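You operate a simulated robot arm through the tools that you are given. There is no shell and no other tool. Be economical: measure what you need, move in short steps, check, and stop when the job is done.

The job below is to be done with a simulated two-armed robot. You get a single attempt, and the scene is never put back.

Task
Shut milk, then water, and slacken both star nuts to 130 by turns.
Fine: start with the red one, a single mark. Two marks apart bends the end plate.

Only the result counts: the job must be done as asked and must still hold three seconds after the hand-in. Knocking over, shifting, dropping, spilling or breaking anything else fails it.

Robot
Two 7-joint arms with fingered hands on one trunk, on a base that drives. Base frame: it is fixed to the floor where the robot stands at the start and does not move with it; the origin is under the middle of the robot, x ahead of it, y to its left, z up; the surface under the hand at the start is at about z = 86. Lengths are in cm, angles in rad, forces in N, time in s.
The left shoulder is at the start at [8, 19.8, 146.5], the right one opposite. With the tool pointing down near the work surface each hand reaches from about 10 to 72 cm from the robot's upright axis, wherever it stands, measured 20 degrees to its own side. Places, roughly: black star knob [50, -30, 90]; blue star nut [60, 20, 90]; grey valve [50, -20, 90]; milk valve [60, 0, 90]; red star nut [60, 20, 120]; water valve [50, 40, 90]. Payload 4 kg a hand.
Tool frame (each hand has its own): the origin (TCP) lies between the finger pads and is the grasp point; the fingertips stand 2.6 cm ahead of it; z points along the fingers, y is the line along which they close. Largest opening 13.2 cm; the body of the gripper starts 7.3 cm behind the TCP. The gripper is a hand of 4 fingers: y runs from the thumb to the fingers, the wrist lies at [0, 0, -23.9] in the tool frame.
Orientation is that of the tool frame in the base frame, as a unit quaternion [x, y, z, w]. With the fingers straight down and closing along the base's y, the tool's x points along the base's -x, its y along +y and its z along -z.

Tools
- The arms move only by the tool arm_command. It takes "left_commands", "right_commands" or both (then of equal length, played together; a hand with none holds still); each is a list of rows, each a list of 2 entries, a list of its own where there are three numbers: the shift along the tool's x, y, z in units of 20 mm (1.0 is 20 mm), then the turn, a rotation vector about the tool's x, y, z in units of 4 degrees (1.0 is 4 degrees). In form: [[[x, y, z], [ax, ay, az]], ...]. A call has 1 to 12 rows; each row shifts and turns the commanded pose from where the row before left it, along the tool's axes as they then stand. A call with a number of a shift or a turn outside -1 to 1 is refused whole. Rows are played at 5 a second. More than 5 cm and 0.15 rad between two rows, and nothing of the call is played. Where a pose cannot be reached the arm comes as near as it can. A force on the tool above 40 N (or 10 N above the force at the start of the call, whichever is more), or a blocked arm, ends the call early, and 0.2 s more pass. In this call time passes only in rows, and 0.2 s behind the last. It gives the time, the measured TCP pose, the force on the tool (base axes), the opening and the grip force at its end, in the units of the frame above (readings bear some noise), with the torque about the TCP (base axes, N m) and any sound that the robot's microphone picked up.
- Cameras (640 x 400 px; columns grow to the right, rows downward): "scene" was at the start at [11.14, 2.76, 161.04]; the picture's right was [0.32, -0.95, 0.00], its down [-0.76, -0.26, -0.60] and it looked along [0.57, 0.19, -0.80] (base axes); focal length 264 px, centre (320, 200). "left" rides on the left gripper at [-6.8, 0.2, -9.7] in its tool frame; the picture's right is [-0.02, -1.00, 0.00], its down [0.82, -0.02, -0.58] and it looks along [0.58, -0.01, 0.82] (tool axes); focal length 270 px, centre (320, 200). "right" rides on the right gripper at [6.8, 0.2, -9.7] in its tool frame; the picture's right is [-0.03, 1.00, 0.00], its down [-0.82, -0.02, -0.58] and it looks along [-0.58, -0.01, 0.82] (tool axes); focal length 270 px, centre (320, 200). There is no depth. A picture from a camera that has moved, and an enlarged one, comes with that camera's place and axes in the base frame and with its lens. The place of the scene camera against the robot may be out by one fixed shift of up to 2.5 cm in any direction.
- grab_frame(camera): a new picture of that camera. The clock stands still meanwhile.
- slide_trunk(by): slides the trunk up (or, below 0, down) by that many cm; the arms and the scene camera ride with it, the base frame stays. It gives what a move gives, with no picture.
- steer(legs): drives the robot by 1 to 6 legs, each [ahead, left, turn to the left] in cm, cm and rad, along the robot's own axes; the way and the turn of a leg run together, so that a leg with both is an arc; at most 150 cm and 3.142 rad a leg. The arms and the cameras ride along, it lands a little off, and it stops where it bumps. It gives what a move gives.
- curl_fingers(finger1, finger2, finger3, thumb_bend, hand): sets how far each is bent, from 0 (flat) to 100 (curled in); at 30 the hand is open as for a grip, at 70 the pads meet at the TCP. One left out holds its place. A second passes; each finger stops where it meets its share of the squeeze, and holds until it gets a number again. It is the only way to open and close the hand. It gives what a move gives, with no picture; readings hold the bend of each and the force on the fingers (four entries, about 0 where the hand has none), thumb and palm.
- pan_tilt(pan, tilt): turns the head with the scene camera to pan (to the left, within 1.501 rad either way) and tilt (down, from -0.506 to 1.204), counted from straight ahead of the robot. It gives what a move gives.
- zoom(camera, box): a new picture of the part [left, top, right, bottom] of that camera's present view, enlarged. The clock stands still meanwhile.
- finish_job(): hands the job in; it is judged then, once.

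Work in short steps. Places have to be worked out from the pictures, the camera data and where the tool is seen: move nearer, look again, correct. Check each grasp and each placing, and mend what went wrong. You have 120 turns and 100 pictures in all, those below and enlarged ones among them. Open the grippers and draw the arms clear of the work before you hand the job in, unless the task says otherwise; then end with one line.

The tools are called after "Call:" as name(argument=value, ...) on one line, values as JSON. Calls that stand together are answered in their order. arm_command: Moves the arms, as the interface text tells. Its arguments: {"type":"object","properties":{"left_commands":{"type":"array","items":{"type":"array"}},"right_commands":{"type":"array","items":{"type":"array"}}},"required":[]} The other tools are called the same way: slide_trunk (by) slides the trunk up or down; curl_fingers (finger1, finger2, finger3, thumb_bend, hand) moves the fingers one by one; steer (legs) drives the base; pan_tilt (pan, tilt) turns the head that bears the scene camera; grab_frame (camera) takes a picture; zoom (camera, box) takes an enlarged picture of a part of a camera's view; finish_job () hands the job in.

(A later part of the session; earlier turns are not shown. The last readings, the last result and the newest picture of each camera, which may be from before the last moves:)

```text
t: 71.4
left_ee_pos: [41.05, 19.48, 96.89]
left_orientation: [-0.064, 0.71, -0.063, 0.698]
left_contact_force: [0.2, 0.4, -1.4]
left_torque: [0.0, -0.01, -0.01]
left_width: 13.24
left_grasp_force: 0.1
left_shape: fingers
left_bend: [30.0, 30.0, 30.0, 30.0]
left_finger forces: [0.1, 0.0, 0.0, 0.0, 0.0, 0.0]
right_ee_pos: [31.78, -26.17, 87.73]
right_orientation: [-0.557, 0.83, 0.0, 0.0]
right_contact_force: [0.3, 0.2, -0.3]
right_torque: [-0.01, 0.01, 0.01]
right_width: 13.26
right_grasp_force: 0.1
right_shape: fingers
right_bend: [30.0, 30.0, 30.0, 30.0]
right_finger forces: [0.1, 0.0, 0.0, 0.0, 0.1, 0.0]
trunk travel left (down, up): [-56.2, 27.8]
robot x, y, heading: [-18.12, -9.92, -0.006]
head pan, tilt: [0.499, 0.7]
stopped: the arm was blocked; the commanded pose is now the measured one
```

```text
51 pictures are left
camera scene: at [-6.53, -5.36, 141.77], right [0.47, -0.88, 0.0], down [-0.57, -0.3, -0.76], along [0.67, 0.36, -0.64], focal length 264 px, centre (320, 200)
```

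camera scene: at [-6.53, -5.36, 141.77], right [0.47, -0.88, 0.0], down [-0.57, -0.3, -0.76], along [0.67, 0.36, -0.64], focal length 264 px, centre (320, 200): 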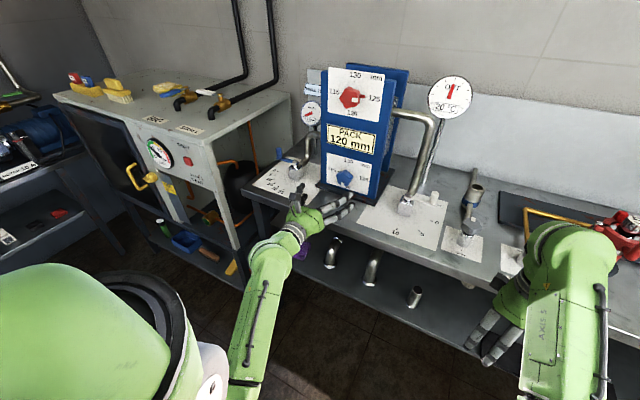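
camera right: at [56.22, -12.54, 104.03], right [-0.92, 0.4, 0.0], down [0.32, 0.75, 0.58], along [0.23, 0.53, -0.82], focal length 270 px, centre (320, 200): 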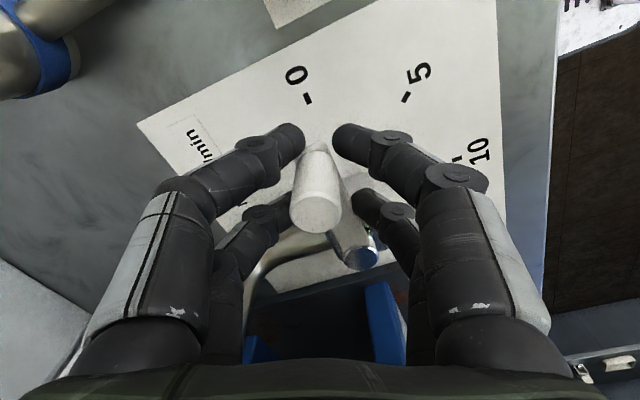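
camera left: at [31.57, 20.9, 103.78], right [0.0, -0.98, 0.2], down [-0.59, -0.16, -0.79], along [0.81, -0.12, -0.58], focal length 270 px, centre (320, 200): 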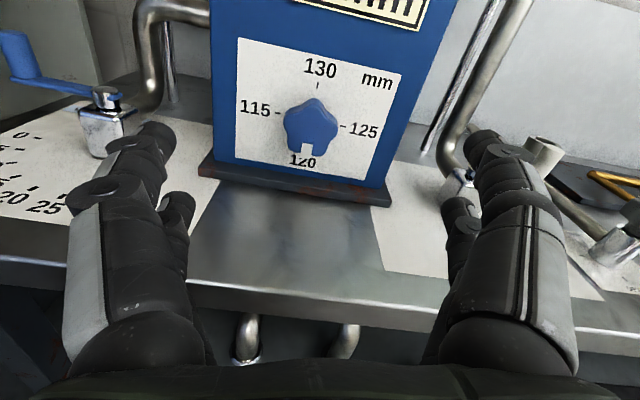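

The slide stopped at −21, leaving the hand at z≈97; the arm can do the rest. Blue axis works out at (y 19.8, z 94.0). I narrow the hand, lower it 3 cm and roll toward +44°.

Call:
curl_fingers(hand="left", finger1=40, finger2=40, finger3=40, thumb_bend=40)

Call:
arm_command(left_commands=[[[0.7, 0.2, 0.5], [0, 0, 0]], [[0.7, 0.2, 0.5], [0, 0, 0]], [[0, 0, 0], [0, 0, 1]], [[0, 0, 0], [0, 0, 1]], [[0, 0, 0], [0, 0, 1]], [[0, 0, 0], [0, 0, 1]], [[0, 0, 0], [0, 0, 1]], [[0, 0, 0], [0, 0, 1]], [[0, 0, 0], [0, 0, 1]], [[0, 0, 0], [0, 0, 1]], [[0, 0, 0], [0, 0, 1]], [[0, 0, 0], [0, 0, 1]]])

```text
t: 72.4
left_ee_pos: [41.06, 19.51, 97.27]
left_orientation: [-0.063, 0.708, -0.061, 0.701]
left_contact_force: [0.4, 0.5, -1.1]
left_torque: [0.02, 0.01, 0.01]
left_width: 10.05
left_grasp_force: 0.0
left_shape: fingers
left_bend: [40.0, 40.0, 40.0, 40.0]
left_finger forces: [0.0, 0.0, 0.0, 0.0, 0.0, 0.0]
right_ee_pos: [31.56, -26.15, 87.68]
right_orientation: [-0.557, 0.83, 0.0, 0.0]
right_contact_force: [-0.6, 1.2, -0.3]
right_torque: [-0.04, -0.02, 0.0]
right_width: 13.28
right_grasp_force: 0.0
right_shape: fingers
right_bend: [30.0, 30.0, 30.0, 30.0]
right_finger forces: [0.1, 0.0, 0.0, 0.0, 0.0, 0.1]
trunk travel left (down, up): [-56.2, 27.8]
robot x, y, heading: [-18.44, -9.56, -0.003]
head pan, tilt: [0.499, 0.7]
```

```text
t: 75.0
left_ee_pos: [42.56, 19.71, 93.54]
left_orientation: [0.183, 0.691, 0.179, 0.676]
left_contact_force: [-0.5, -0.1, 0.2]
left_torque: [-0.01, 0.02, -0.01]
left_width: 10.04
left_grasp_force: 0.1
left_shape: fingers
left_bend: [40.0, 40.0, 40.0, 40.0]
left_finger forces: [0.0, 0.0, 0.0, 0.1, 0.0, 0.0]
right_ee_pos: [31.53, -25.99, 87.62]
right_orientation: [-0.557, 0.83, 0.0, 0.0]
right_contact_force: [0.2, 0.6, 0.8]
right_torque: [-0.03, 0.01, 0.01]
right_width: 13.29
right_grasp_force: 0.0
right_shape: fingers
right_bend: [30.0, 30.0, 30.0, 30.0]
right_finger forces: [0.0, 0.1, 0.1, 0.1, 0.0, 0.0]
trunk travel left (down, up): [-56.2, 27.8]
robot x, y, heading: [-18.11, -9.96, -0.008]
head pan, tilt: [0.499, 0.7]
```

Roll range fine here too. I finish the roll to about +44° and approach to within a few cm of the blue nut.

Call:
arm_command(left_commands=[[[0, 0, 0], [0, 0, 1]], [[0, 0, 0], [0, 0, 1]], [[0, 0, 0], [0, 0, 1]], [[0, 0, 0], [0, 0, 0.5]], [[-0.05, 0.1, 1], [0, 0, 0]], [[-0.05, 0.1, 1], [0, 0, 0]], [[0, 0, 1], [0, 0, 0]]])

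Call:
grab_frame(camera="left")

```text
t: 76.6
left_ee_pos: [48.89, 19.92, 93.79]
left_orientation: [0.266, 0.664, 0.259, 0.649]
left_contact_force: [1.1, 0.2, -0.2]
left_torque: [-0.03, 0.02, 0.0]
left_width: 10.01
left_grasp_force: 0.1
left_shape: fingers
left_bend: [40.0, 40.0, 40.0, 40.0]
left_finger forces: [0.0, 0.0, 0.0, 0.0, 0.0, 0.0]
right_ee_pos: [31.59, -26.03, 87.55]
right_orientation: [-0.556, 0.831, 0.0, 0.0]
right_contact_force: [0.6, -0.1, 0.8]
right_torque: [0.02, 0.01, -0.01]
right_width: 13.27
right_grasp_force: 0.2
right_shape: fingers
right_bend: [30.0, 30.0, 30.0, 30.0]
right_finger forces: [0.0, 0.1, 0.0, 0.0, 0.0, 0.0]
trunk travel left (down, up): [-56.2, 27.8]
robot x, y, heading: [-18.6, -9.92, -0.003]
head pan, tilt: [0.499, 0.7]
```

```text
50 pictures are left
camera left: at [39.48, 15.27, 99.14], right [-0.02, -0.74, -0.67], down [-0.59, 0.55, -0.59], along [0.81, 0.39, -0.45], focal length 270 px, centre (320, 200)
```

left: 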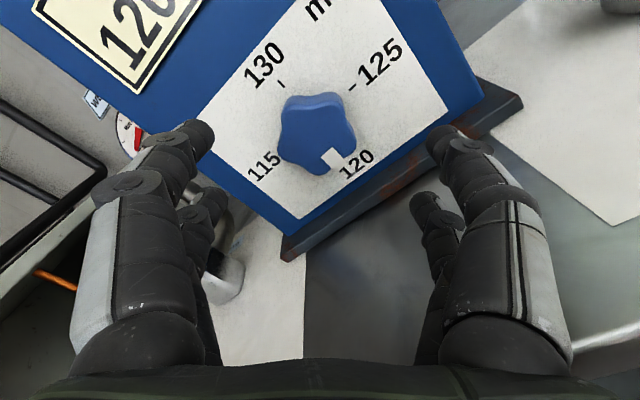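

Aim matches the blue axis (20.0, 93.8). I narrow the hand a bit more and advance to x≈55.1.

Call:
curl_fingers(hand="left", finger1=46, finger2=46, finger3=46, thumb_bend=46)

Call:
arm_command(left_commands=[[[-0.05, 0.05, 1], [0, 0, 0]], [[-0.05, 0.05, 1], [0, 0, 0]], [[0, 0, 1], [0, 0, 0]], [[0, 0, 0.1], [0, 0, 0]]])

Call:
grab_frame(camera="left")

```text
t: 77.6
left_ee_pos: [48.83, 19.84, 93.69]
left_orientation: [0.265, 0.664, 0.26, 0.649]
left_contact_force: [0.6, 0.2, 0.5]
left_torque: [-0.02, 0.0, -0.06]
left_width: 8.01
left_grasp_force: 0.1
left_shape: fingers
left_bend: [46.0, 46.0, 46.0, 46.0]
left_finger forces: [0.1, 0.0, 0.1, 0.1, 0.1, 0.0]
right_ee_pos: [31.58, -26.12, 87.61]
right_orientation: [-0.557, 0.831, -0.001, 0.0]
right_contact_force: [-0.5, -0.1, 0.7]
right_torque: [0.04, 0.01, 0.0]
right_width: 13.24
right_grasp_force: 0.1
right_shape: fingers
right_bend: [30.0, 30.0, 30.0, 30.0]
right_finger forces: [0.1, 0.0, 0.1, 0.0, 0.0, 0.1]
trunk travel left (down, up): [-56.2, 27.8]
robot x, y, heading: [-18.05, -9.75, -0.01]
head pan, tilt: [0.499, 0.7]
```

```text
t: 78.6
left_ee_pos: [55.08, 19.86, 94.03]
left_orientation: [0.266, 0.663, 0.259, 0.65]
left_contact_force: [0.6, -0.7, 0.2]
left_torque: [-0.04, -0.03, 0.03]
left_width: 8.02
left_grasp_force: 0.2
left_shape: fingers
left_bend: [46.0, 46.0, 46.0, 46.0]
left_finger forces: [0.0, 0.1, 0.1, 0.0, 0.1, 0.0]
right_ee_pos: [31.61, -25.97, 87.51]
right_orientation: [-0.556, 0.831, 0.0, 0.0]
right_contact_force: [-0.6, 0.5, 0.2]
right_torque: [-0.02, 0.01, 0.01]
right_width: 13.26
right_grasp_force: 0.0
right_shape: fingers
right_bend: [30.0, 30.0, 30.0, 30.0]
right_finger forces: [0.1, 0.0, 0.0, 0.0, 0.0, 0.1]
trunk travel left (down, up): [-56.2, 27.8]
robot x, y, heading: [-18.36, -9.59, -0.009]
head pan, tilt: [0.499, 0.7]
```

```text
49 pictures are left
camera left: at [45.54, 15.32, 99.37], right [-0.02, -0.74, -0.67], down [-0.59, 0.55, -0.59], along [0.81, 0.39, -0.45], focal length 270 px, centre (320, 200)
```

left: 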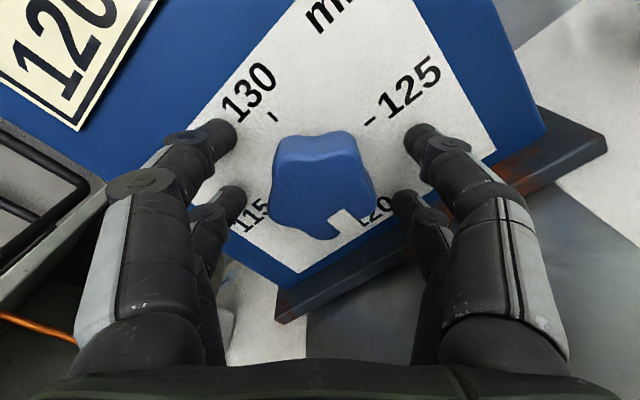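

Blue knob centred, fingers clear of the base. I close.

Call:
curl_fingers(hand="left", finger1=70, finger2=70, finger3=70, thumb_bend=70)

Call:
grab_frame(camera="left")

```text
t: 79.6
left_ee_pos: [55.14, 19.88, 93.98]
left_orientation: [0.266, 0.664, 0.26, 0.649]
left_contact_force: [0.6, -2.8, -0.9]
left_torque: [-0.01, 0.01, 0.0]
left_width: 2.95
left_grasp_force: 14.9
left_shape: fingers
left_bend: [61.0, 61.0, 62.0, 65.0]
left_finger forces: [6.4, 7.8, 5.4, 0.0, 10.4, 0.0]
right_ee_pos: [31.68, -26.09, 87.58]
right_orientation: [-0.557, 0.831, 0.001, -0.001]
right_contact_force: [-0.7, -0.7, -0.7]
right_torque: [0.0, 0.02, 0.0]
right_width: 13.25
right_grasp_force: 0.1
right_shape: fingers
right_bend: [30.0, 30.0, 30.0, 30.0]
right_finger forces: [0.0, 0.0, 0.1, 0.1, 0.0, 0.0]
trunk travel left (down, up): [-56.2, 27.8]
robot x, y, heading: [-18.08, -9.89, -0.007]
head pan, tilt: [0.499, 0.7]
```

```text
48 pictures are left
camera left: at [45.58, 15.29, 99.32], right [-0.02, -0.74, -0.67], down [-0.59, 0.55, -0.59], along [0.81, 0.39, -0.45], focal length 270 px, centre (320, 200)
```

left: 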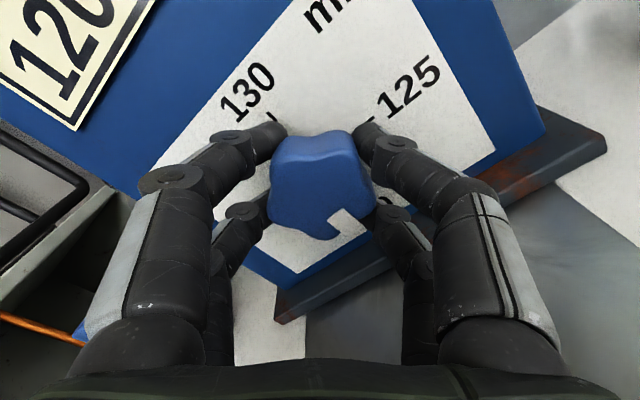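

Good grip, no shift of the knob. I turn counter-clockwise 44°, then on.

Call:
arm_command(left_commands=[[[0, 0, 0], [0, 0, -1]], [[0, 0, 0], [0, 0, -1]], [[0, 0, 0], [0, 0, -1]], [[0, 0, 0], [0, 0, -1]], [[0, 0, 0], [0, 0, -1]], [[0, 0, 0], [0, 0, -1]], [[0, 0, 0], [0, 0, -1]], [[0, 0, 0], [0, 0, -1]], [[0, 0, 0], [0, 0, -1]], [[0, 0, 0], [0, 0, -1]], [[0, 0, 0], [0, 0, -1]]])

Call:
arm_command(left_commands=[[[0, 0, 0], [0, 0, -1]], [[0, 0, 0], [0, 0, -1]], [[0, 0, 0], [0, 0, -1]], [[0, 0, 0], [0, 0, -1]], [[0, 0, 0], [0, 0, -1]], [[0, 0, 0], [0, 0, -1]], [[0, 0, 0], [0, 0, -1]], [[0, 0, 0], [0, 0, -1]], [[0, 0, 0], [0, 0, -1]], [[0, 0, 0], [0, 0, -1]], [[0, 0, 0], [0, 0, -1]]])

Call:
grab_frame(camera="left")

```text
t: 82.0
left_ee_pos: [55.05, 19.7, 94.0]
left_orientation: [-0.003, 0.715, -0.003, 0.699]
left_contact_force: [6.4, -1.0, 5.7]
left_torque: [0.0, -0.17, -0.11]
left_width: 2.97
left_grasp_force: 15.2
left_shape: fingers
left_bend: [61.0, 61.0, 62.0, 65.0]
left_finger forces: [8.1, 6.5, 5.2, 0.1, 10.9, 0.0]
right_ee_pos: [31.6, -26.08, 87.63]
right_orientation: [-0.557, 0.831, 0.0, 0.0]
right_contact_force: [0.1, 0.5, 0.2]
right_torque: [-0.04, 0.01, -0.02]
right_width: 13.28
right_grasp_force: 0.0
right_shape: fingers
right_bend: [30.0, 30.0, 30.0, 30.0]
right_finger forces: [0.1, 0.0, 0.1, 0.0, 0.0, 0.1]
trunk travel left (down, up): [-56.2, 27.8]
robot x, y, heading: [-18.3, -9.67, -0.006]
head pan, tilt: [0.499, 0.7]
```

```text
t: 84.4
left_ee_pos: [54.97, 19.79, 94.07]
left_orientation: [-0.271, 0.662, -0.264, 0.647]
left_contact_force: [8.9, -1.2, 9.5]
left_torque: [0.01, -0.3, -0.09]
left_width: 3.0
left_grasp_force: 16.8
left_shape: fingers
left_bend: [61.0, 61.0, 62.0, 65.0]
left_finger forces: [6.7, 6.3, 6.5, 0.1, 13.0, 0.0]
right_ee_pos: [31.62, -26.08, 87.63]
right_orientation: [-0.557, 0.83, 0.0, 0.001]
right_contact_force: [0.1, -0.3, -0.1]
right_torque: [-0.02, 0.0, 0.01]
right_width: 13.23
right_grasp_force: 0.1
right_shape: fingers
right_bend: [30.0, 30.0, 30.0, 30.0]
right_finger forces: [0.0, 0.0, 0.1, 0.0, 0.0, 0.0]
trunk travel left (down, up): [-56.2, 27.8]
robot x, y, heading: [-17.97, -9.35, -0.007]
head pan, tilt: [0.499, 0.7]
```

```text
47 pictures are left
camera left: at [45.5, 24.82, 99.01], right [0.01, -0.7, 0.72], down [-0.59, -0.59, -0.56], along [0.81, -0.42, -0.42], focal length 270 px, centre (320, 200)
```

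left: 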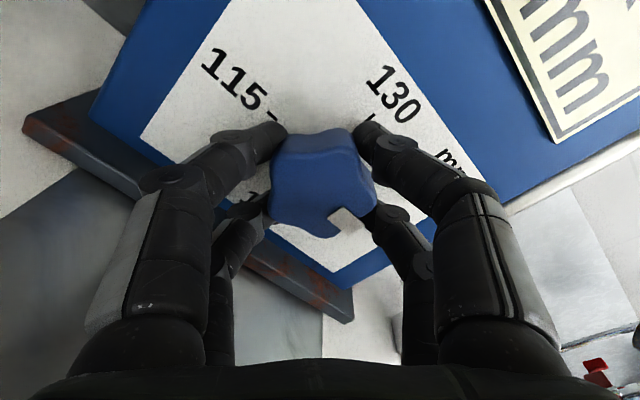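

Turned ~89° with the knob fixed in the fingers. I release to a narrow opening, retreat and read the blue dial.

Call:
curl_fingers(hand="left", finger1=44, finger2=44, finger3=44, thumb_bend=44)

Call:
arm_command(left_commands=[[[0, 0, -1], [0, 0, 0]], [[0, 0, -1], [0, 0, 0]], [[0, 0, -1], [0, 0, 0]], [[0, 0, -1], [0, 0, 1]], [[0, 0, -1], [0, 0, 1]], [[0, 0, -1], [0, 0, 1]], [[0, 0, -1], [0, 0, 1]], [[0, 0, 0], [0, 0, 1]], [[0, 0, 0], [0, 0, 1]], [[0, 0, 0], [0, 0, 1]], [[0, 0, 0], [0, 0, 1]], [[0, 0, 0], [0, 0, 1]]])

Call:
zoom(camera="left", box=[220, 40, 420, 180])

```text
t: 85.4
left_ee_pos: [54.99, 19.85, 94.02]
left_orientation: [-0.27, 0.662, -0.265, 0.647]
left_contact_force: [-0.5, -0.6, -0.4]
left_torque: [-0.02, -0.01, -0.03]
left_width: 8.55
left_grasp_force: 0.1
left_shape: fingers
left_bend: [44.0, 44.0, 44.0, 44.0]
left_finger forces: [0.1, 0.0, 0.0, 0.1, 0.1, 0.1]
right_ee_pos: [31.59, -26.1, 87.58]
right_orientation: [-0.556, 0.831, 0.0, 0.0]
right_contact_force: [-0.6, -0.1, 0.2]
right_torque: [-0.01, 0.01, 0.01]
right_width: 13.24
right_grasp_force: 0.1
right_shape: fingers
right_bend: [30.0, 30.0, 30.0, 30.0]
right_finger forces: [0.0, 0.0, 0.1, 0.0, 0.0, 0.0]
trunk travel left (down, up): [-56.2, 27.8]
robot x, y, heading: [-18.2, -9.7, -0.005]
head pan, tilt: [0.499, 0.7]
```

```text
t: 88.0
left_ee_pos: [41.0, 20.0, 94.16]
left_orientation: [-0.053, 0.713, -0.05, 0.697]
left_contact_force: [0.0, -0.3, -0.3]
left_torque: [-0.03, 0.01, 0.02]
left_width: 8.58
left_grasp_force: 0.1
left_shape: fingers
left_bend: [44.0, 44.0, 44.0, 44.0]
left_finger forces: [0.0, 0.0, 0.1, 0.0, 0.0, 0.0]
right_ee_pos: [31.53, -26.08, 87.62]
right_orientation: [-0.557, 0.831, 0.0, 0.0]
right_contact_force: [-0.3, -0.3, 0.2]
right_torque: [0.01, 0.01, 0.02]
right_width: 13.23
right_grasp_force: 0.1
right_shape: fingers
right_bend: [30.0, 30.0, 30.0, 30.0]
right_finger forces: [0.0, 0.0, 0.0, 0.1, 0.0, 0.1]
trunk travel left (down, up): [-56.2, 27.8]
robot x, y, heading: [-18.51, -9.86, -0.006]
head pan, tilt: [0.499, 0.7]
```

```text
2.86 times, centred on (320, 110) of left
camera zoom: at [31.48, 21.12, 101.24], right [0.0, -0.99, 0.17], down [-0.6, -0.14, -0.79], along [0.8, -0.1, -0.59], focal length 772 px, centre (320, 457)
```

zoom: 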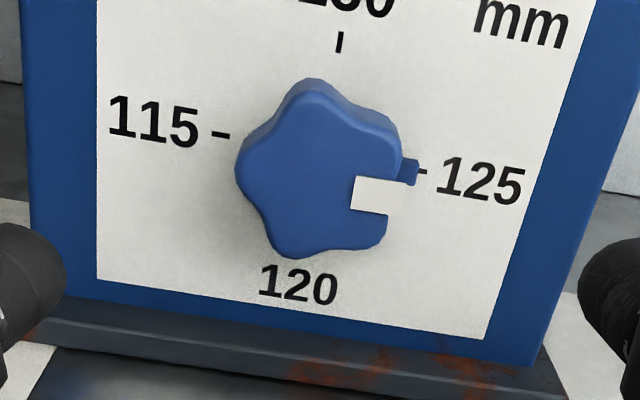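

Blue reads 125 within ~2°. Now back up to red: slide the trunk up 25 cm and prepare roll +25°.

Call:
slide_trunk(by=25)

Call:
arm_command(left_commands=[[[0, 0, 0], [0, 0, 1]], [[0, 0, 0], [0, 0, 1]], [[0, 0, 0], [0, 0, 1]], [[0, 0, 0], [0, 0, 1]], [[0, 0, 0], [0, 0, 1]], [[0, 0, 0], [0, 0, 1]], [[0, 0, 0], [0, 0, 1]], [[0, 0, 0], [0, 0, 1]]])

Call:
grab_frame(camera="left")

```text
t: 90.6
left_ee_pos: [40.92, 19.8, 119.31]
left_orientation: [-0.052, 0.713, -0.052, 0.697]
left_contact_force: [0.5, -0.7, -0.1]
left_torque: [0.03, 0.01, 0.01]
left_width: 8.58
left_grasp_force: 0.0
left_shape: fingers
left_bend: [44.0, 44.0, 44.0, 44.0]
left_finger forces: [0.0, 0.1, 0.0, 0.0, 0.0, 0.0]
right_ee_pos: [31.58, -26.05, 112.54]
right_orientation: [-0.557, 0.831, 0.001, -0.001]
right_contact_force: [0.6, -0.7, 0.3]
right_torque: [0.0, 0.01, -0.01]
right_width: 13.27
right_grasp_force: 0.1
right_shape: fingers
right_bend: [30.0, 30.0, 30.0, 30.0]
right_finger forces: [0.0, 0.0, 0.0, 0.0, 0.0, 0.1]
trunk travel left (down, up): [-81.2, 2.8]
robot x, y, heading: [-18.23, -9.7, -0.005]
head pan, tilt: [0.499, 0.7]
```

```text
t: 92.4
left_ee_pos: [40.95, 19.77, 119.2]
left_orientation: [0.146, 0.7, 0.143, 0.684]
left_contact_force: [0.6, -0.1, -0.1]
left_torque: [0.0, 0.02, 0.02]
left_width: 8.62
left_grasp_force: 0.1
left_shape: fingers
left_bend: [44.0, 44.0, 44.0, 44.0]
left_finger forces: [0.0, 0.1, 0.0, 0.0, 0.0, 0.0]
right_ee_pos: [31.62, -25.94, 112.53]
right_orientation: [-0.557, 0.83, 0.0, 0.0]
right_contact_force: [0.5, -0.4, 0.9]
right_torque: [-0.01, 0.01, 0.01]
right_width: 13.25
right_grasp_force: 0.0
right_shape: fingers
right_bend: [30.0, 30.0, 30.0, 30.0]
right_finger forces: [0.1, 0.1, 0.0, 0.1, 0.0, 0.0]
trunk travel left (down, up): [-81.2, 2.8]
robot x, y, heading: [-18.43, -9.77, -0.004]
head pan, tilt: [0.499, 0.7]
```

```text
45 pictures are left
camera left: at [31.48, 17.24, 125.83], right [-0.01, -0.93, -0.38], down [-0.59, 0.31, -0.74], along [0.8, 0.22, -0.55], focal length 270 px, centre (320, 200)
```

left: 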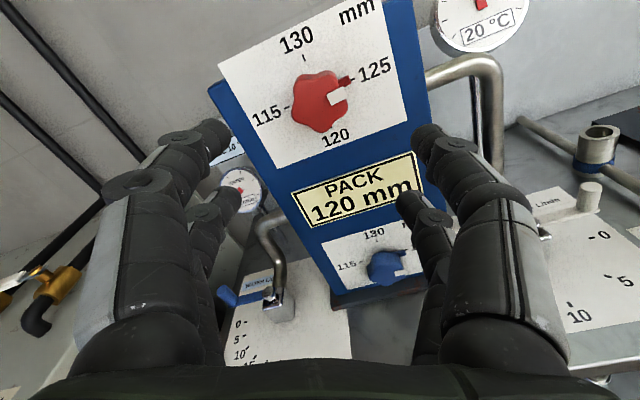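

Red at 125 confirmed, roll is +24°. I advance onto the red nut and close.

Call:
arm_command(left_commands=[[[0, 0, 1], [0, -0.3, 0]], [[0, 0, 1], [0, 0, 0]], [[0, 0, 1], [0, 0, 0]], [[0, 0, 1], [0, 0, 0]], [[0, 0, 1], [0, 0, 0]], [[0, 0, 1], [0, 0, 0]], [[0, 0, 1], [0, 0, 0]]])

Call:
grab_frame(camera="left")

```text
t: 94.0
left_ee_pos: [55.03, 19.57, 119.29]
left_orientation: [0.148, 0.693, 0.141, 0.692]
left_contact_force: [-0.2, 1.5, 0.3]
left_torque: [0.03, -0.01, 0.01]
left_width: 8.6
left_grasp_force: 0.0
left_shape: fingers
left_bend: [44.0, 44.0, 44.0, 44.0]
left_finger forces: [0.0, 0.0, 0.0, 0.0, 0.0, 0.1]
right_ee_pos: [31.64, -26.04, 112.63]
right_orientation: [-0.558, 0.83, -0.001, 0.0]
right_contact_force: [0.3, 0.6, -0.3]
right_torque: [-0.02, 0.01, 0.0]
right_width: 13.24
right_grasp_force: 0.0
right_shape: fingers
right_bend: [30.0, 30.0, 30.0, 30.0]
right_finger forces: [0.0, 0.0, 0.1, 0.0, 0.0, 0.1]
trunk travel left (down, up): [-81.2, 2.8]
robot x, y, heading: [-17.98, -9.51, -0.006]
head pan, tilt: [0.499, 0.7]
```

```text
44 pictures are left
camera left: at [45.41, 17.1, 125.58], right [-0.01, -0.93, -0.38], down [-0.58, 0.31, -0.75], along [0.82, 0.21, -0.54], focal length 270 px, centre (320, 200)
```

left: 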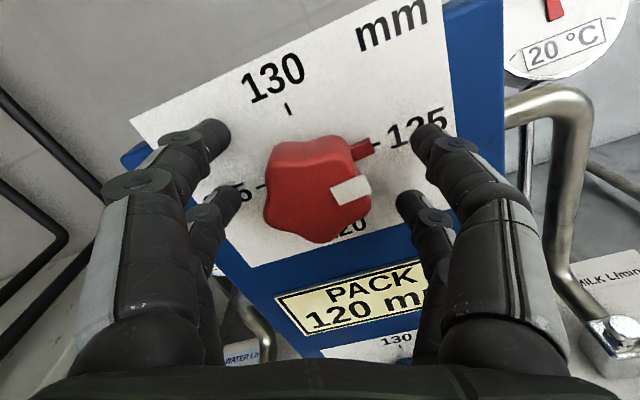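

The pointer nub near the plate would lie under the upper right finger, so I back off 0.8 cm to clear it, then close.

Call:
arm_command(left_commands=[[[0.1, -0.05, -0.4], [0, 0, 0]]])

Call:
curl_fingers(hand="left", finger1=70, finger2=70, finger3=70, thumb_bend=70)

Call:
grab_frame(camera="left")

```text
t: 94.4
left_ee_pos: [54.02, 19.66, 119.05]
left_orientation: [0.148, 0.692, 0.141, 0.692]
left_contact_force: [0.0, 0.2, 0.6]
left_torque: [-0.01, 0.0, 0.01]
left_width: 8.58
left_grasp_force: 0.1
left_shape: fingers
left_bend: [44.0, 44.0, 44.0, 44.0]
left_finger forces: [0.0, 0.1, 0.0, 0.0, 0.0, 0.0]
right_ee_pos: [31.41, -26.06, 112.63]
right_orientation: [-0.557, 0.83, 0.0, 0.001]
right_contact_force: [0.1, -0.2, -0.3]
right_torque: [0.01, 0.01, 0.0]
right_width: 13.27
right_grasp_force: 0.1
right_shape: fingers
right_bend: [30.0, 30.0, 30.0, 30.0]
right_finger forces: [0.0, 0.0, 0.0, 0.0, 0.0, 0.1]
trunk travel left (down, up): [-81.2, 2.8]
robot x, y, heading: [-18.1, -9.61, -0.009]
head pan, tilt: [0.499, 0.7]
```

```text
t: 95.4
left_ee_pos: [54.15, 19.68, 119.02]
left_orientation: [0.149, 0.692, 0.141, 0.692]
left_contact_force: [2.6, 1.8, 3.5]
left_torque: [0.04, -0.04, 0.04]
left_width: 2.74
left_grasp_force: 14.1
left_shape: fingers
left_bend: [61.0, 60.0, 62.0, 66.0]
left_finger forces: [7.4, 8.5, 4.9, 0.1, 8.2, 0.0]
right_ee_pos: [31.6, -25.94, 112.63]
right_orientation: [-0.557, 0.831, 0.0, 0.0]
right_contact_force: [-0.8, 0.3, -0.3]
right_torque: [0.0, -0.01, 0.02]
right_width: 13.26
right_grasp_force: 0.0
right_shape: fingers
right_bend: [30.0, 30.0, 30.0, 30.0]
right_finger forces: [0.0, 0.0, 0.0, 0.1, 0.1, 0.0]
trunk travel left (down, up): [-81.2, 2.8]
robot x, y, heading: [-18.4, -9.55, -0.004]
head pan, tilt: [0.499, 0.7]
```

```text
43 pictures are left
camera left: at [44.51, 17.19, 125.42], right [-0.01, -0.93, -0.38], down [-0.58, 0.31, -0.76], along [0.82, 0.21, -0.54], focal length 270 px, centre (320, 200)
```

left: 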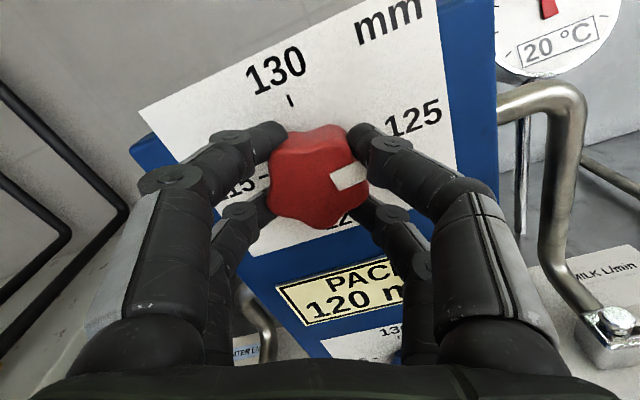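

Good grip. I turn 88° counter-clockwise in two calls.

Call:
arm_command(left_commands=[[[0, 0, 0], [0, 0, -1]], [[0, 0, 0], [0, 0, -1]], [[0, 0, 0], [0, 0, -1]], [[0, 0, 0], [0, 0, -1]], [[0, 0, 0], [0, 0, -1]], [[0, 0, 0], [0, 0, -1]], [[0, 0, 0], [0, 0, -1]], [[0, 0, 0], [0, 0, -1]], [[0, 0, 0], [0, 0, -1]], [[0, 0, 0], [0, 0, -1]], [[0, 0, 0], [0, 0, -1]]])

Call:
arm_command(left_commands=[[[0, 0, 0], [0, 0, -1]], [[0, 0, 0], [0, 0, -1]], [[0, 0, 0], [0, 0, -1]], [[0, 0, 0], [0, 0, -1]], [[0, 0, 0], [0, 0, -1]], [[0, 0, 0], [0, 0, -1]], [[0, 0, 0], [0, 0, -1]], [[0, 0, 0], [0, 0, -1]], [[0, 0, 0], [0, 0, -1]], [[0, 0, 0], [0, 0, -1]], [[0, 0, 0], [0, 0, -1]]])

Call:
grab_frame(camera="left")

```text
t: 97.8
left_ee_pos: [54.13, 19.7, 119.2]
left_orientation: [-0.123, 0.696, -0.128, 0.695]
left_contact_force: [2.3, 1.9, 8.7]
left_torque: [0.01, -0.18, 0.02]
left_width: 2.74
left_grasp_force: 16.1
left_shape: fingers
left_bend: [61.0, 60.0, 62.0, 66.0]
left_finger forces: [8.8, 6.7, 5.2, 0.1, 10.9, 0.1]
right_ee_pos: [31.56, -26.12, 112.74]
right_orientation: [-0.557, 0.83, 0.0, 0.001]
right_contact_force: [-0.2, 0.1, -0.8]
right_torque: [0.0, 0.03, 0.0]
right_width: 13.28
right_grasp_force: 0.1
right_shape: fingers
right_bend: [30.0, 30.0, 30.0, 30.0]
right_finger forces: [0.1, 0.0, 0.1, 0.1, 0.0, 0.1]
trunk travel left (down, up): [-81.2, 2.8]
robot x, y, heading: [-18.11, -9.73, -0.01]
head pan, tilt: [0.499, 0.7]
```

```text
t: 100.2
left_ee_pos: [53.97, 19.89, 119.03]
left_orientation: [-0.374, 0.601, -0.379, 0.596]
left_contact_force: [6.2, 7.7, 8.3]
left_torque: [0.61, -0.21, 0.22]
left_width: 2.85
left_grasp_force: 22.1
left_shape: fingers
left_bend: [61.0, 60.0, 62.0, 65.0]
left_finger forces: [16.4, 6.1, 11.4, 0.0, 11.2, 0.0]
right_ee_pos: [31.59, -25.94, 112.69]
right_orientation: [-0.557, 0.831, 0.0, 0.001]
right_contact_force: [0.2, -0.2, 0.4]
right_torque: [-0.04, -0.02, -0.01]
right_width: 13.26
right_grasp_force: 0.0
right_shape: fingers
right_bend: [30.0, 30.0, 30.0, 30.0]
right_finger forces: [0.0, 0.1, 0.0, 0.0, 0.1, 0.1]
trunk travel left (down, up): [-81.2, 2.8]
robot x, y, heading: [-18.21, -9.61, -0.002]
head pan, tilt: [0.499, 0.7]
```

```text
42 pictures are left
camera left: at [44.53, 26.28, 121.94], right [0.0, -0.41, 0.91], down [-0.58, -0.74, -0.33], along [0.81, -0.53, -0.24], focal length 270 px, centre (320, 200)
```

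left: 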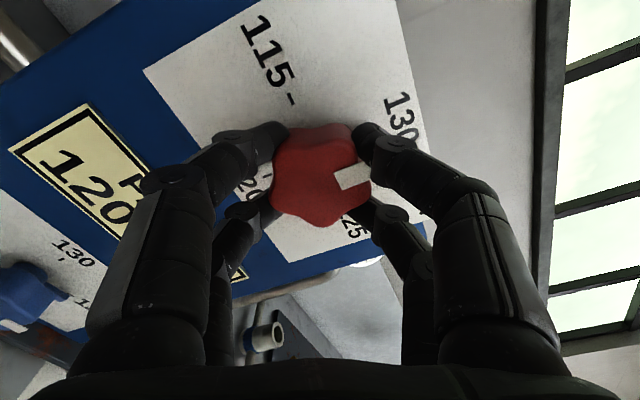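

Torque rose at the end (likely the end stop at 130). I release, retreat and level to read.

Call:
curl_fingers(hand="left", finger1=40, finger2=40, finger3=40, thumb_bend=40)

Call:
arm_command(left_commands=[[[0, 0, -1], [0, 0, 0]], [[0, 0, -1], [0, 0, 0]], [[0, 0, -1], [0, 0, 1]], [[0, 0, -1], [0, 0, 1]], [[0, 0, -1], [0, 0, 1]], [[0, 0, -1], [0, 0, 1]], [[0, 0, -0.5], [0, 0, 1]], [[0, 0, 0], [0, 0, 1]], [[0, 0, 0], [0, 0, 1]], [[0, 0, 0], [0, 0, 1]], [[0, 0, 0], [0, 0, 1]], [[0, 0, 0], [0, 0, 1]]])

Call:
arm_command(left_commands=[[[0, 0, 0], [0, 0, 1]], [[0, 0, 0], [0, 0, 1]], [[0, 0, 0], [0, 0, 1]], [[0, 0, 0], [0, 0, 1]]])

Call:
zoom(camera="left", box=[220, 40, 420, 180])

```text
t: 101.2
left_ee_pos: [54.06, 19.73, 119.07]
left_orientation: [-0.375, 0.601, -0.378, 0.596]
left_contact_force: [0.2, -0.4, 0.7]
left_torque: [-0.02, -0.01, 0.0]
left_width: 9.93
left_grasp_force: 0.0
left_shape: fingers
left_bend: [40.0, 40.0, 40.0, 40.0]
left_finger forces: [0.1, 0.1, 0.0, 0.1, 0.0, 0.1]
right_ee_pos: [31.64, -26.12, 112.51]
right_orientation: [-0.556, 0.831, 0.0, 0.0]
right_contact_force: [-0.9, -1.0, -0.7]
right_torque: [0.01, -0.02, -0.02]
right_width: 13.27
right_grasp_force: 0.0
right_shape: fingers
right_bend: [30.0, 30.0, 30.0, 30.0]
right_finger forces: [0.0, 0.0, 0.0, 0.0, 0.0, 0.0]
trunk travel left (down, up): [-81.2, 2.8]
robot x, y, heading: [-18.27, -9.67, -0.003]
head pan, tilt: [0.499, 0.7]
```

```text
t: 103.8
left_ee_pos: [41.12, 19.91, 118.92]
left_orientation: [-0.146, 0.693, -0.152, 0.689]
left_contact_force: [0.5, 0.3, -0.2]
left_torque: [-0.02, -0.02, 0.0]
left_width: 9.94
left_grasp_force: 0.0
left_shape: fingers
left_bend: [40.0, 40.0, 40.0, 40.0]
left_finger forces: [0.0, 0.0, 0.0, 0.0, 0.0, 0.0]
right_ee_pos: [31.63, -26.08, 112.57]
right_orientation: [-0.556, 0.831, 0.0, 0.0]
right_contact_force: [-0.3, -0.1, 0.1]
right_torque: [0.01, -0.01, 0.02]
right_width: 13.26
right_grasp_force: 0.0
right_shape: fingers
right_bend: [30.0, 30.0, 30.0, 30.0]
right_finger forces: [0.0, 0.1, 0.0, 0.0, 0.0, 0.0]
trunk travel left (down, up): [-81.2, 2.8]
robot x, y, heading: [-17.91, -9.63, -0.008]
head pan, tilt: [0.499, 0.7]
```

```text
t: 104.8
left_ee_pos: [41.26, 19.93, 119.05]
left_orientation: [-0.048, 0.706, -0.054, 0.704]
left_contact_force: [-0.3, 0.5, -0.5]
left_torque: [-0.02, 0.0, -0.02]
left_width: 9.93
left_grasp_force: 0.0
left_shape: fingers
left_bend: [40.0, 40.0, 40.0, 40.0]
left_finger forces: [0.1, 0.1, 0.0, 0.1, 0.1, 0.1]
right_ee_pos: [31.55, -26.1, 112.6]
right_orientation: [-0.557, 0.83, 0.0, 0.001]
right_contact_force: [0.0, -0.3, 0.4]
right_torque: [-0.01, -0.02, 0.02]
right_width: 13.27
right_grasp_force: 0.1
right_shape: fingers
right_bend: [30.0, 30.0, 30.0, 30.0]
right_finger forces: [0.0, 0.1, 0.0, 0.0, 0.1, 0.0]
trunk travel left (down, up): [-81.2, 2.8]
robot x, y, heading: [-18.36, -9.94, -0.009]
head pan, tilt: [0.499, 0.7]
```

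```text
2.86 times, centred on (320, 110) of left
camera zoom: at [31.59, 21.18, 125.83], right [-0.01, -0.99, 0.17], down [-0.58, -0.13, -0.8], along [0.81, -0.11, -0.57], focal length 772 px, centre (320, 457)
```

zoom: 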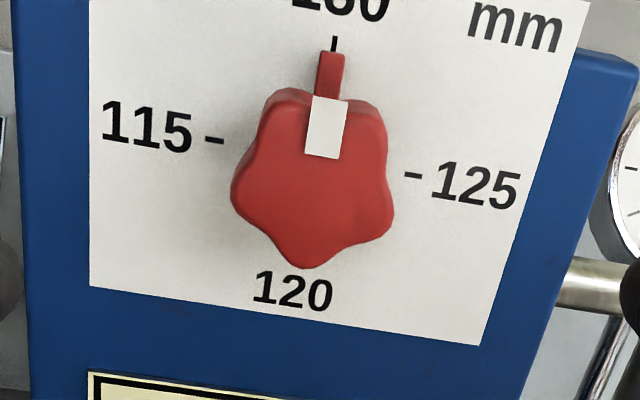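

Red points exactly at 130. Now down to blue: slide the trunk down 25 cm and set roll +25°.

Call:
slide_trunk(by=-24.9)

Call:
arm_command(left_commands=[[[0, 0, 0], [0, 0, 1]], [[0, 0, 0], [0, 0, 1]], [[0, 0, 0], [0, 0, 1]], [[0, 0, 0], [0, 0, 1]], [[0, 0, 0], [0, 0, 1]], [[0, 0, 0], [0, 0, 1]], [[0, 0, 0], [0, 0, 1]], [[0, 0, 0], [0, 0, 1]]])

Call:
grab_frame(camera="left")

```text
t: 107.4
left_ee_pos: [41.16, 19.75, 94.28]
left_orientation: [-0.049, 0.706, -0.056, 0.704]
left_contact_force: [0.5, 0.0, 0.6]
left_torque: [0.02, -0.02, 0.0]
left_width: 9.94
left_grasp_force: 0.0
left_shape: fingers
left_bend: [40.0, 40.0, 40.0, 40.0]
left_finger forces: [0.0, 0.1, 0.0, 0.0, 0.0, 0.0]
right_ee_pos: [31.7, -26.05, 87.66]
right_orientation: [-0.557, 0.83, 0.0, -0.001]
right_contact_force: [0.8, -0.9, -0.5]
right_torque: [-0.01, 0.0, 0.0]
right_width: 13.28
right_grasp_force: 0.0
right_shape: fingers
right_bend: [30.0, 30.0, 30.0, 30.0]
right_finger forces: [0.0, 0.0, 0.0, 0.0, 0.1, 0.0]
trunk travel left (down, up): [-56.3, 27.7]
robot x, y, heading: [-17.97, -9.36, -0.009]
head pan, tilt: [0.499, 0.7]
```

```text
t: 109.2
left_ee_pos: [41.11, 19.83, 94.08]
left_orientation: [0.149, 0.692, 0.141, 0.692]
left_contact_force: [0.9, -1.0, 0.0]
left_torque: [-0.02, -0.01, 0.04]
left_width: 9.96
left_grasp_force: 0.1
left_shape: fingers
left_bend: [40.0, 40.0, 40.0, 40.0]
left_finger forces: [0.0, 0.0, 0.0, 0.1, 0.1, 0.1]
right_ee_pos: [31.61, -26.1, 87.76]
right_orientation: [-0.557, 0.831, 0.0, 0.0]
right_contact_force: [-0.2, -0.4, -0.8]
right_torque: [0.01, -0.06, 0.02]
right_width: 13.25
right_grasp_force: 0.2
right_shape: fingers
right_bend: [30.0, 30.0, 30.0, 30.0]
right_finger forces: [0.1, 0.0, 0.0, 0.0, 0.0, 0.0]
trunk travel left (down, up): [-56.3, 27.7]
robot x, y, heading: [-18.09, -9.46, -0.005]
head pan, tilt: [0.499, 0.7]
```

```text
40 pictures are left
camera left: at [31.53, 17.43, 100.49], right [-0.01, -0.93, -0.38], down [-0.58, 0.31, -0.75], along [0.82, 0.21, -0.54], focal length 270 px, centre (320, 200)
```

left: 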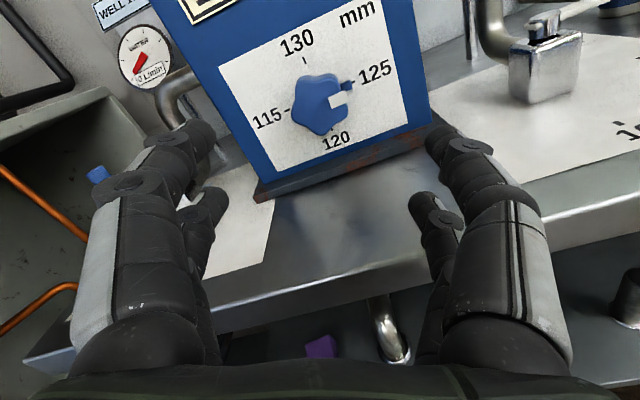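

Aim fits the blue axis. I advance to x≈54.1 (clearing the nub) and close.

Call:
arm_command(left_commands=[[[0.1, 0.1, 1], [0, 0, 0]], [[0, 0, 1], [0, 0, 0]], [[0, 0, 1], [0, 0, 0]], [[0, 0, 1], [0, 0, 0]], [[0, 0, 1], [0, 0, 0]], [[0, 0, 1], [0, 0, 0]], [[0, 0, 0.5], [0, 0, 0]]])

Call:
curl_fingers(hand="left", finger1=70, finger2=70, finger3=70, thumb_bend=70)

Call:
grab_frame(camera="left")

```text
t: 110.8
left_ee_pos: [54.23, 20.04, 94.13]
left_orientation: [0.147, 0.692, 0.142, 0.692]
left_contact_force: [0.0, -0.1, 0.5]
left_torque: [0.0, 0.0, -0.03]
left_width: 9.95
left_grasp_force: 0.1
left_shape: fingers
left_bend: [40.0, 40.0, 40.0, 40.0]
left_finger forces: [0.0, 0.0, 0.0, 0.1, 0.1, 0.0]
right_ee_pos: [31.71, -26.07, 87.62]
right_orientation: [-0.558, 0.83, -0.001, 0.0]
right_contact_force: [-1.5, -0.2, 0.2]
right_torque: [-0.03, -0.02, 0.04]
right_width: 13.27
right_grasp_force: 0.0
right_shape: fingers
right_bend: [30.0, 30.0, 30.0, 30.0]
right_finger forces: [0.0, 0.0, 0.0, 0.1, 0.0, 0.1]
trunk travel left (down, up): [-56.3, 27.7]
robot x, y, heading: [-18.22, -9.49, -0.008]
head pan, tilt: [0.499, 0.7]
```

```text
t: 111.8
left_ee_pos: [54.23, 20.04, 94.06]
left_orientation: [0.149, 0.693, 0.141, 0.691]
left_contact_force: [0.8, -4.2, -0.8]
left_torque: [0.03, 0.04, -0.07]
left_width: 2.96
left_grasp_force: 16.2
left_shape: fingers
left_bend: [62.0, 62.0, 61.0, 64.0]
left_finger forces: [5.5, 7.6, 6.2, 0.0, 12.0, 0.1]
right_ee_pos: [31.69, -26.19, 87.63]
right_orientation: [-0.557, 0.83, 0.0, 0.0]
right_contact_force: [0.2, -0.1, 0.2]
right_torque: [-0.02, 0.0, 0.03]
right_width: 13.28
right_grasp_force: 0.0
right_shape: fingers
right_bend: [30.0, 30.0, 30.0, 30.0]
right_finger forces: [0.1, 0.1, 0.0, 0.0, 0.1, 0.0]
trunk travel left (down, up): [-56.3, 27.7]
robot x, y, heading: [-18.25, -9.77, -0.007]
head pan, tilt: [0.499, 0.7]
```

```text
39 pictures are left
camera left: at [44.59, 17.53, 100.44], right [-0.01, -0.93, -0.38], down [-0.58, 0.31, -0.75], along [0.82, 0.21, -0.54], focal length 270 px, centre (320, 200)
```

left: 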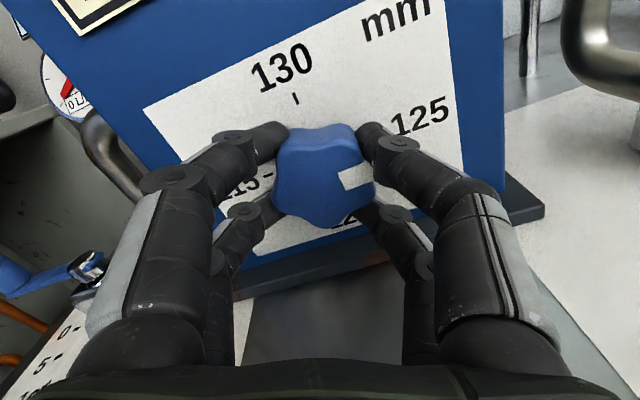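

Same good seating. I turn the first 44°, then 47° more.

Call:
arm_command(left_commands=[[[0, 0, 0], [0, 0, -1]], [[0, 0, 0], [0, 0, -1]], [[0, 0, 0], [0, 0, -1]], [[0, 0, 0], [0, 0, -1]], [[0, 0, 0], [0, 0, -1]], [[0, 0, 0], [0, 0, -1]], [[0, 0, 0], [0, 0, -1]], [[0, 0, 0], [0, 0, -1]], [[0, 0, 0], [0, 0, -1]], [[0, 0, 0], [0, 0, -1]], [[0, 0, 0], [0, 0, -1]]])

Call:
arm_command(left_commands=[[[0, 0, 0], [0, 0, -1]], [[0, 0, 0], [0, 0, -1]], [[0, 0, 0], [0, 0, -1]], [[0, 0, 0], [0, 0, -1]], [[0, 0, 0], [0, 0, -1]], [[0, 0, 0], [0, 0, -1]], [[0, 0, 0], [0, 0, -1]], [[0, 0, 0], [0, 0, -1]], [[0, 0, 0], [0, 0, -1]], [[0, 0, 0], [0, 0, -1]], [[0, 0, 0], [0, 0, -1]], [[0, 0, 0], [0, 0, -0.6]]])

Call:
grab_frame(camera="left")

```text
t: 114.2
left_ee_pos: [54.25, 19.87, 94.03]
left_orientation: [-0.122, 0.698, -0.128, 0.694]
left_contact_force: [3.5, -1.3, -0.1]
left_torque: [0.07, -0.01, -0.04]
left_width: 2.95
left_grasp_force: 16.0
left_shape: fingers
left_bend: [62.0, 61.0, 61.0, 64.0]
left_finger forces: [6.5, 8.5, 6.3, 0.1, 10.9, 0.0]
right_ee_pos: [31.53, -25.98, 87.6]
right_orientation: [-0.557, 0.83, 0.0, 0.0]
right_contact_force: [-0.7, 0.3, -0.4]
right_torque: [-0.01, 0.0, -0.01]
right_width: 13.25
right_grasp_force: 0.0
right_shape: fingers
right_bend: [30.0, 30.0, 30.0, 30.0]
right_finger forces: [0.0, 0.0, 0.1, 0.1, 0.0, 0.0]
trunk travel left (down, up): [-56.3, 27.7]
robot x, y, heading: [-18.41, -9.79, -0.005]
head pan, tilt: [0.499, 0.7]
```

```text
t: 116.8
left_ee_pos: [54.2, 19.95, 94.08]
left_orientation: [-0.387, 0.593, -0.392, 0.588]
left_contact_force: [1.5, -3.5, -1.2]
left_torque: [0.42, 0.02, -0.05]
left_width: 2.93
left_grasp_force: 20.5
left_shape: fingers
left_bend: [62.0, 61.0, 61.0, 65.0]
left_finger forces: [10.4, 8.6, 12.0, 0.1, 9.4, 0.1]
right_ee_pos: [31.65, -26.14, 87.68]
right_orientation: [-0.557, 0.831, 0.001, 0.0]
right_contact_force: [0.0, 0.7, 0.2]
right_torque: [0.0, 0.04, -0.01]
right_width: 13.26
right_grasp_force: 0.2
right_shape: fingers
right_bend: [30.0, 30.0, 30.0, 30.0]
right_finger forces: [0.0, 0.0, 0.0, 0.0, 0.0, 0.0]
trunk travel left (down, up): [-56.3, 27.7]
robot x, y, heading: [-18.16, -9.54, -0.007]
head pan, tilt: [0.499, 0.7]
```

```text
38 pictures are left
camera left: at [44.65, 26.43, 96.64], right [0.0, -0.37, 0.93], down [-0.59, -0.75, -0.3], along [0.81, -0.54, -0.22], focal length 270 px, centre (320, 200)
```

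left: 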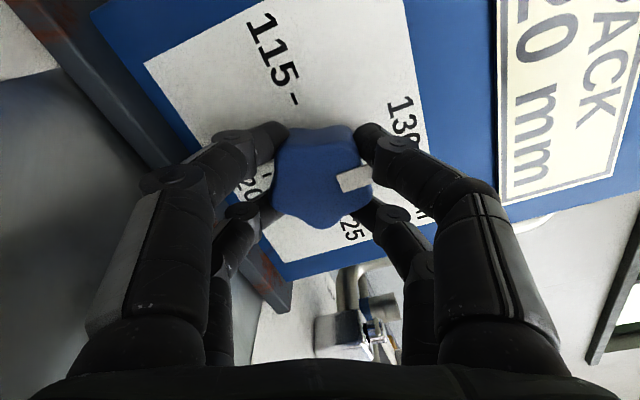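

Torque rose again at the stop. I release, retreat and read the blue dial.

Call:
curl_fingers(hand="left", finger1=44, finger2=44, finger3=44, thumb_bend=44)

Call:
arm_command(left_commands=[[[0, 0, -1], [0, 0, 0]], [[0, 0, -1], [0, 0, 0]], [[0, 0, -1], [0, 0, 1]], [[0, 0, -1], [0, 0, 1]], [[0, 0, -1], [0, 0, 1]], [[0, 0, -1], [0, 0, 1]], [[0, 0, -0.5], [0, 0, 1]], [[0, 0, 0], [0, 0, 1]], [[0, 0, 0], [0, 0, 1]], [[0, 0, 0], [0, 0, 1]], [[0, 0, 0], [0, 0, 1]], [[0, 0, 0], [0, 0, 1]]])

Call:
arm_command(left_commands=[[[0, 0, 0], [0, 0, 1]], [[0, 0, 0], [0, 0, 1]], [[0, 0, 0], [0, 0, 1]], [[0, 0, 0], [0, 0, 1]]])

Call:
zoom(camera="left", box=[220, 40, 420, 180])

```text
t: 117.8
left_ee_pos: [54.08, 19.98, 94.07]
left_orientation: [-0.387, 0.593, -0.392, 0.587]
left_contact_force: [-0.6, 0.5, 0.1]
left_torque: [0.02, 0.04, 0.04]
left_width: 8.59
left_grasp_force: 0.0
left_shape: fingers
left_bend: [44.0, 44.0, 44.0, 44.0]
left_finger forces: [0.0, 0.1, 0.0, 0.0, 0.0, 0.1]
right_ee_pos: [31.48, -26.07, 87.6]
right_orientation: [-0.557, 0.83, 0.0, -0.001]
right_contact_force: [-0.3, 0.2, -0.3]
right_torque: [0.02, 0.01, 0.01]
right_width: 13.27
right_grasp_force: 0.0
right_shape: fingers
right_bend: [30.0, 30.0, 30.0, 30.0]
right_finger forces: [0.1, 0.0, 0.0, 0.0, 0.0, 0.0]
trunk travel left (down, up): [-56.3, 27.7]
robot x, y, heading: [-18.41, -9.48, -0.011]
head pan, tilt: [0.499, 0.7]
```

```text
t: 120.4
left_ee_pos: [41.09, 20.11, 93.88]
left_orientation: [-0.16, 0.69, -0.166, 0.686]
left_contact_force: [0.7, 0.5, 0.9]
left_torque: [0.03, -0.01, 0.02]
left_width: 8.59
left_grasp_force: 0.1
left_shape: fingers
left_bend: [44.0, 44.0, 44.0, 44.0]
left_finger forces: [0.1, 0.0, 0.0, 0.1, 0.0, 0.1]
right_ee_pos: [31.57, -25.97, 87.7]
right_orientation: [-0.557, 0.831, 0.0, -0.001]
right_contact_force: [0.2, 0.1, -0.4]
right_torque: [-0.01, 0.01, -0.04]
right_width: 13.26
right_grasp_force: 0.0
right_shape: fingers
right_bend: [30.0, 30.0, 30.0, 30.0]
right_finger forces: [0.0, 0.0, 0.0, 0.0, 0.0, 0.1]
trunk travel left (down, up): [-56.3, 27.7]
robot x, y, heading: [-18.31, -9.58, -0.002]
head pan, tilt: [0.499, 0.7]
```

```text
t: 121.4
left_ee_pos: [41.21, 20.17, 94.05]
left_orientation: [-0.063, 0.705, -0.069, 0.703]
left_contact_force: [-0.8, 0.3, 0.1]
left_torque: [0.01, 0.03, 0.01]
left_width: 8.59
left_grasp_force: 0.0
left_shape: fingers
left_bend: [44.0, 44.0, 44.0, 44.0]
left_finger forces: [0.0, 0.0, 0.0, 0.0, 0.1, 0.1]
right_ee_pos: [31.63, -26.09, 87.59]
right_orientation: [-0.557, 0.83, 0.0, 0.0]
right_contact_force: [-1.0, -0.9, 0.1]
right_torque: [-0.02, -0.01, -0.03]
right_width: 13.27
right_grasp_force: 0.1
right_shape: fingers
right_bend: [30.0, 30.0, 30.0, 30.0]
right_finger forces: [0.1, 0.0, 0.1, 0.0, 0.1, 0.1]
trunk travel left (down, up): [-56.3, 27.7]
robot x, y, heading: [-18.49, -9.81, -0.005]
head pan, tilt: [0.499, 0.7]
```

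```text
2.86 times, centred on (320, 110) of left
camera zoom: at [31.64, 21.68, 100.75], right [-0.01, -0.98, 0.21], down [-0.58, -0.17, -0.8], along [0.81, -0.13, -0.57], focal length 772 px, centre (320, 457)
```

zoom: 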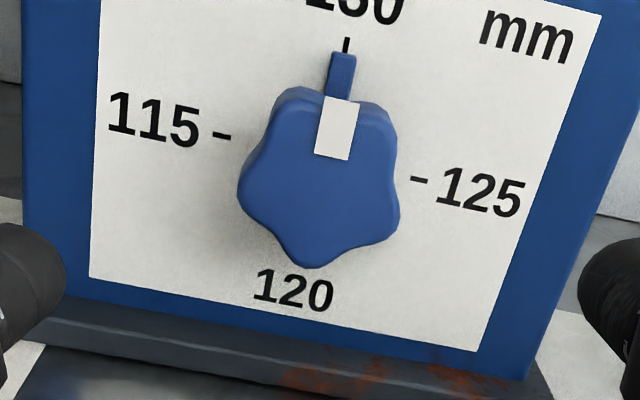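

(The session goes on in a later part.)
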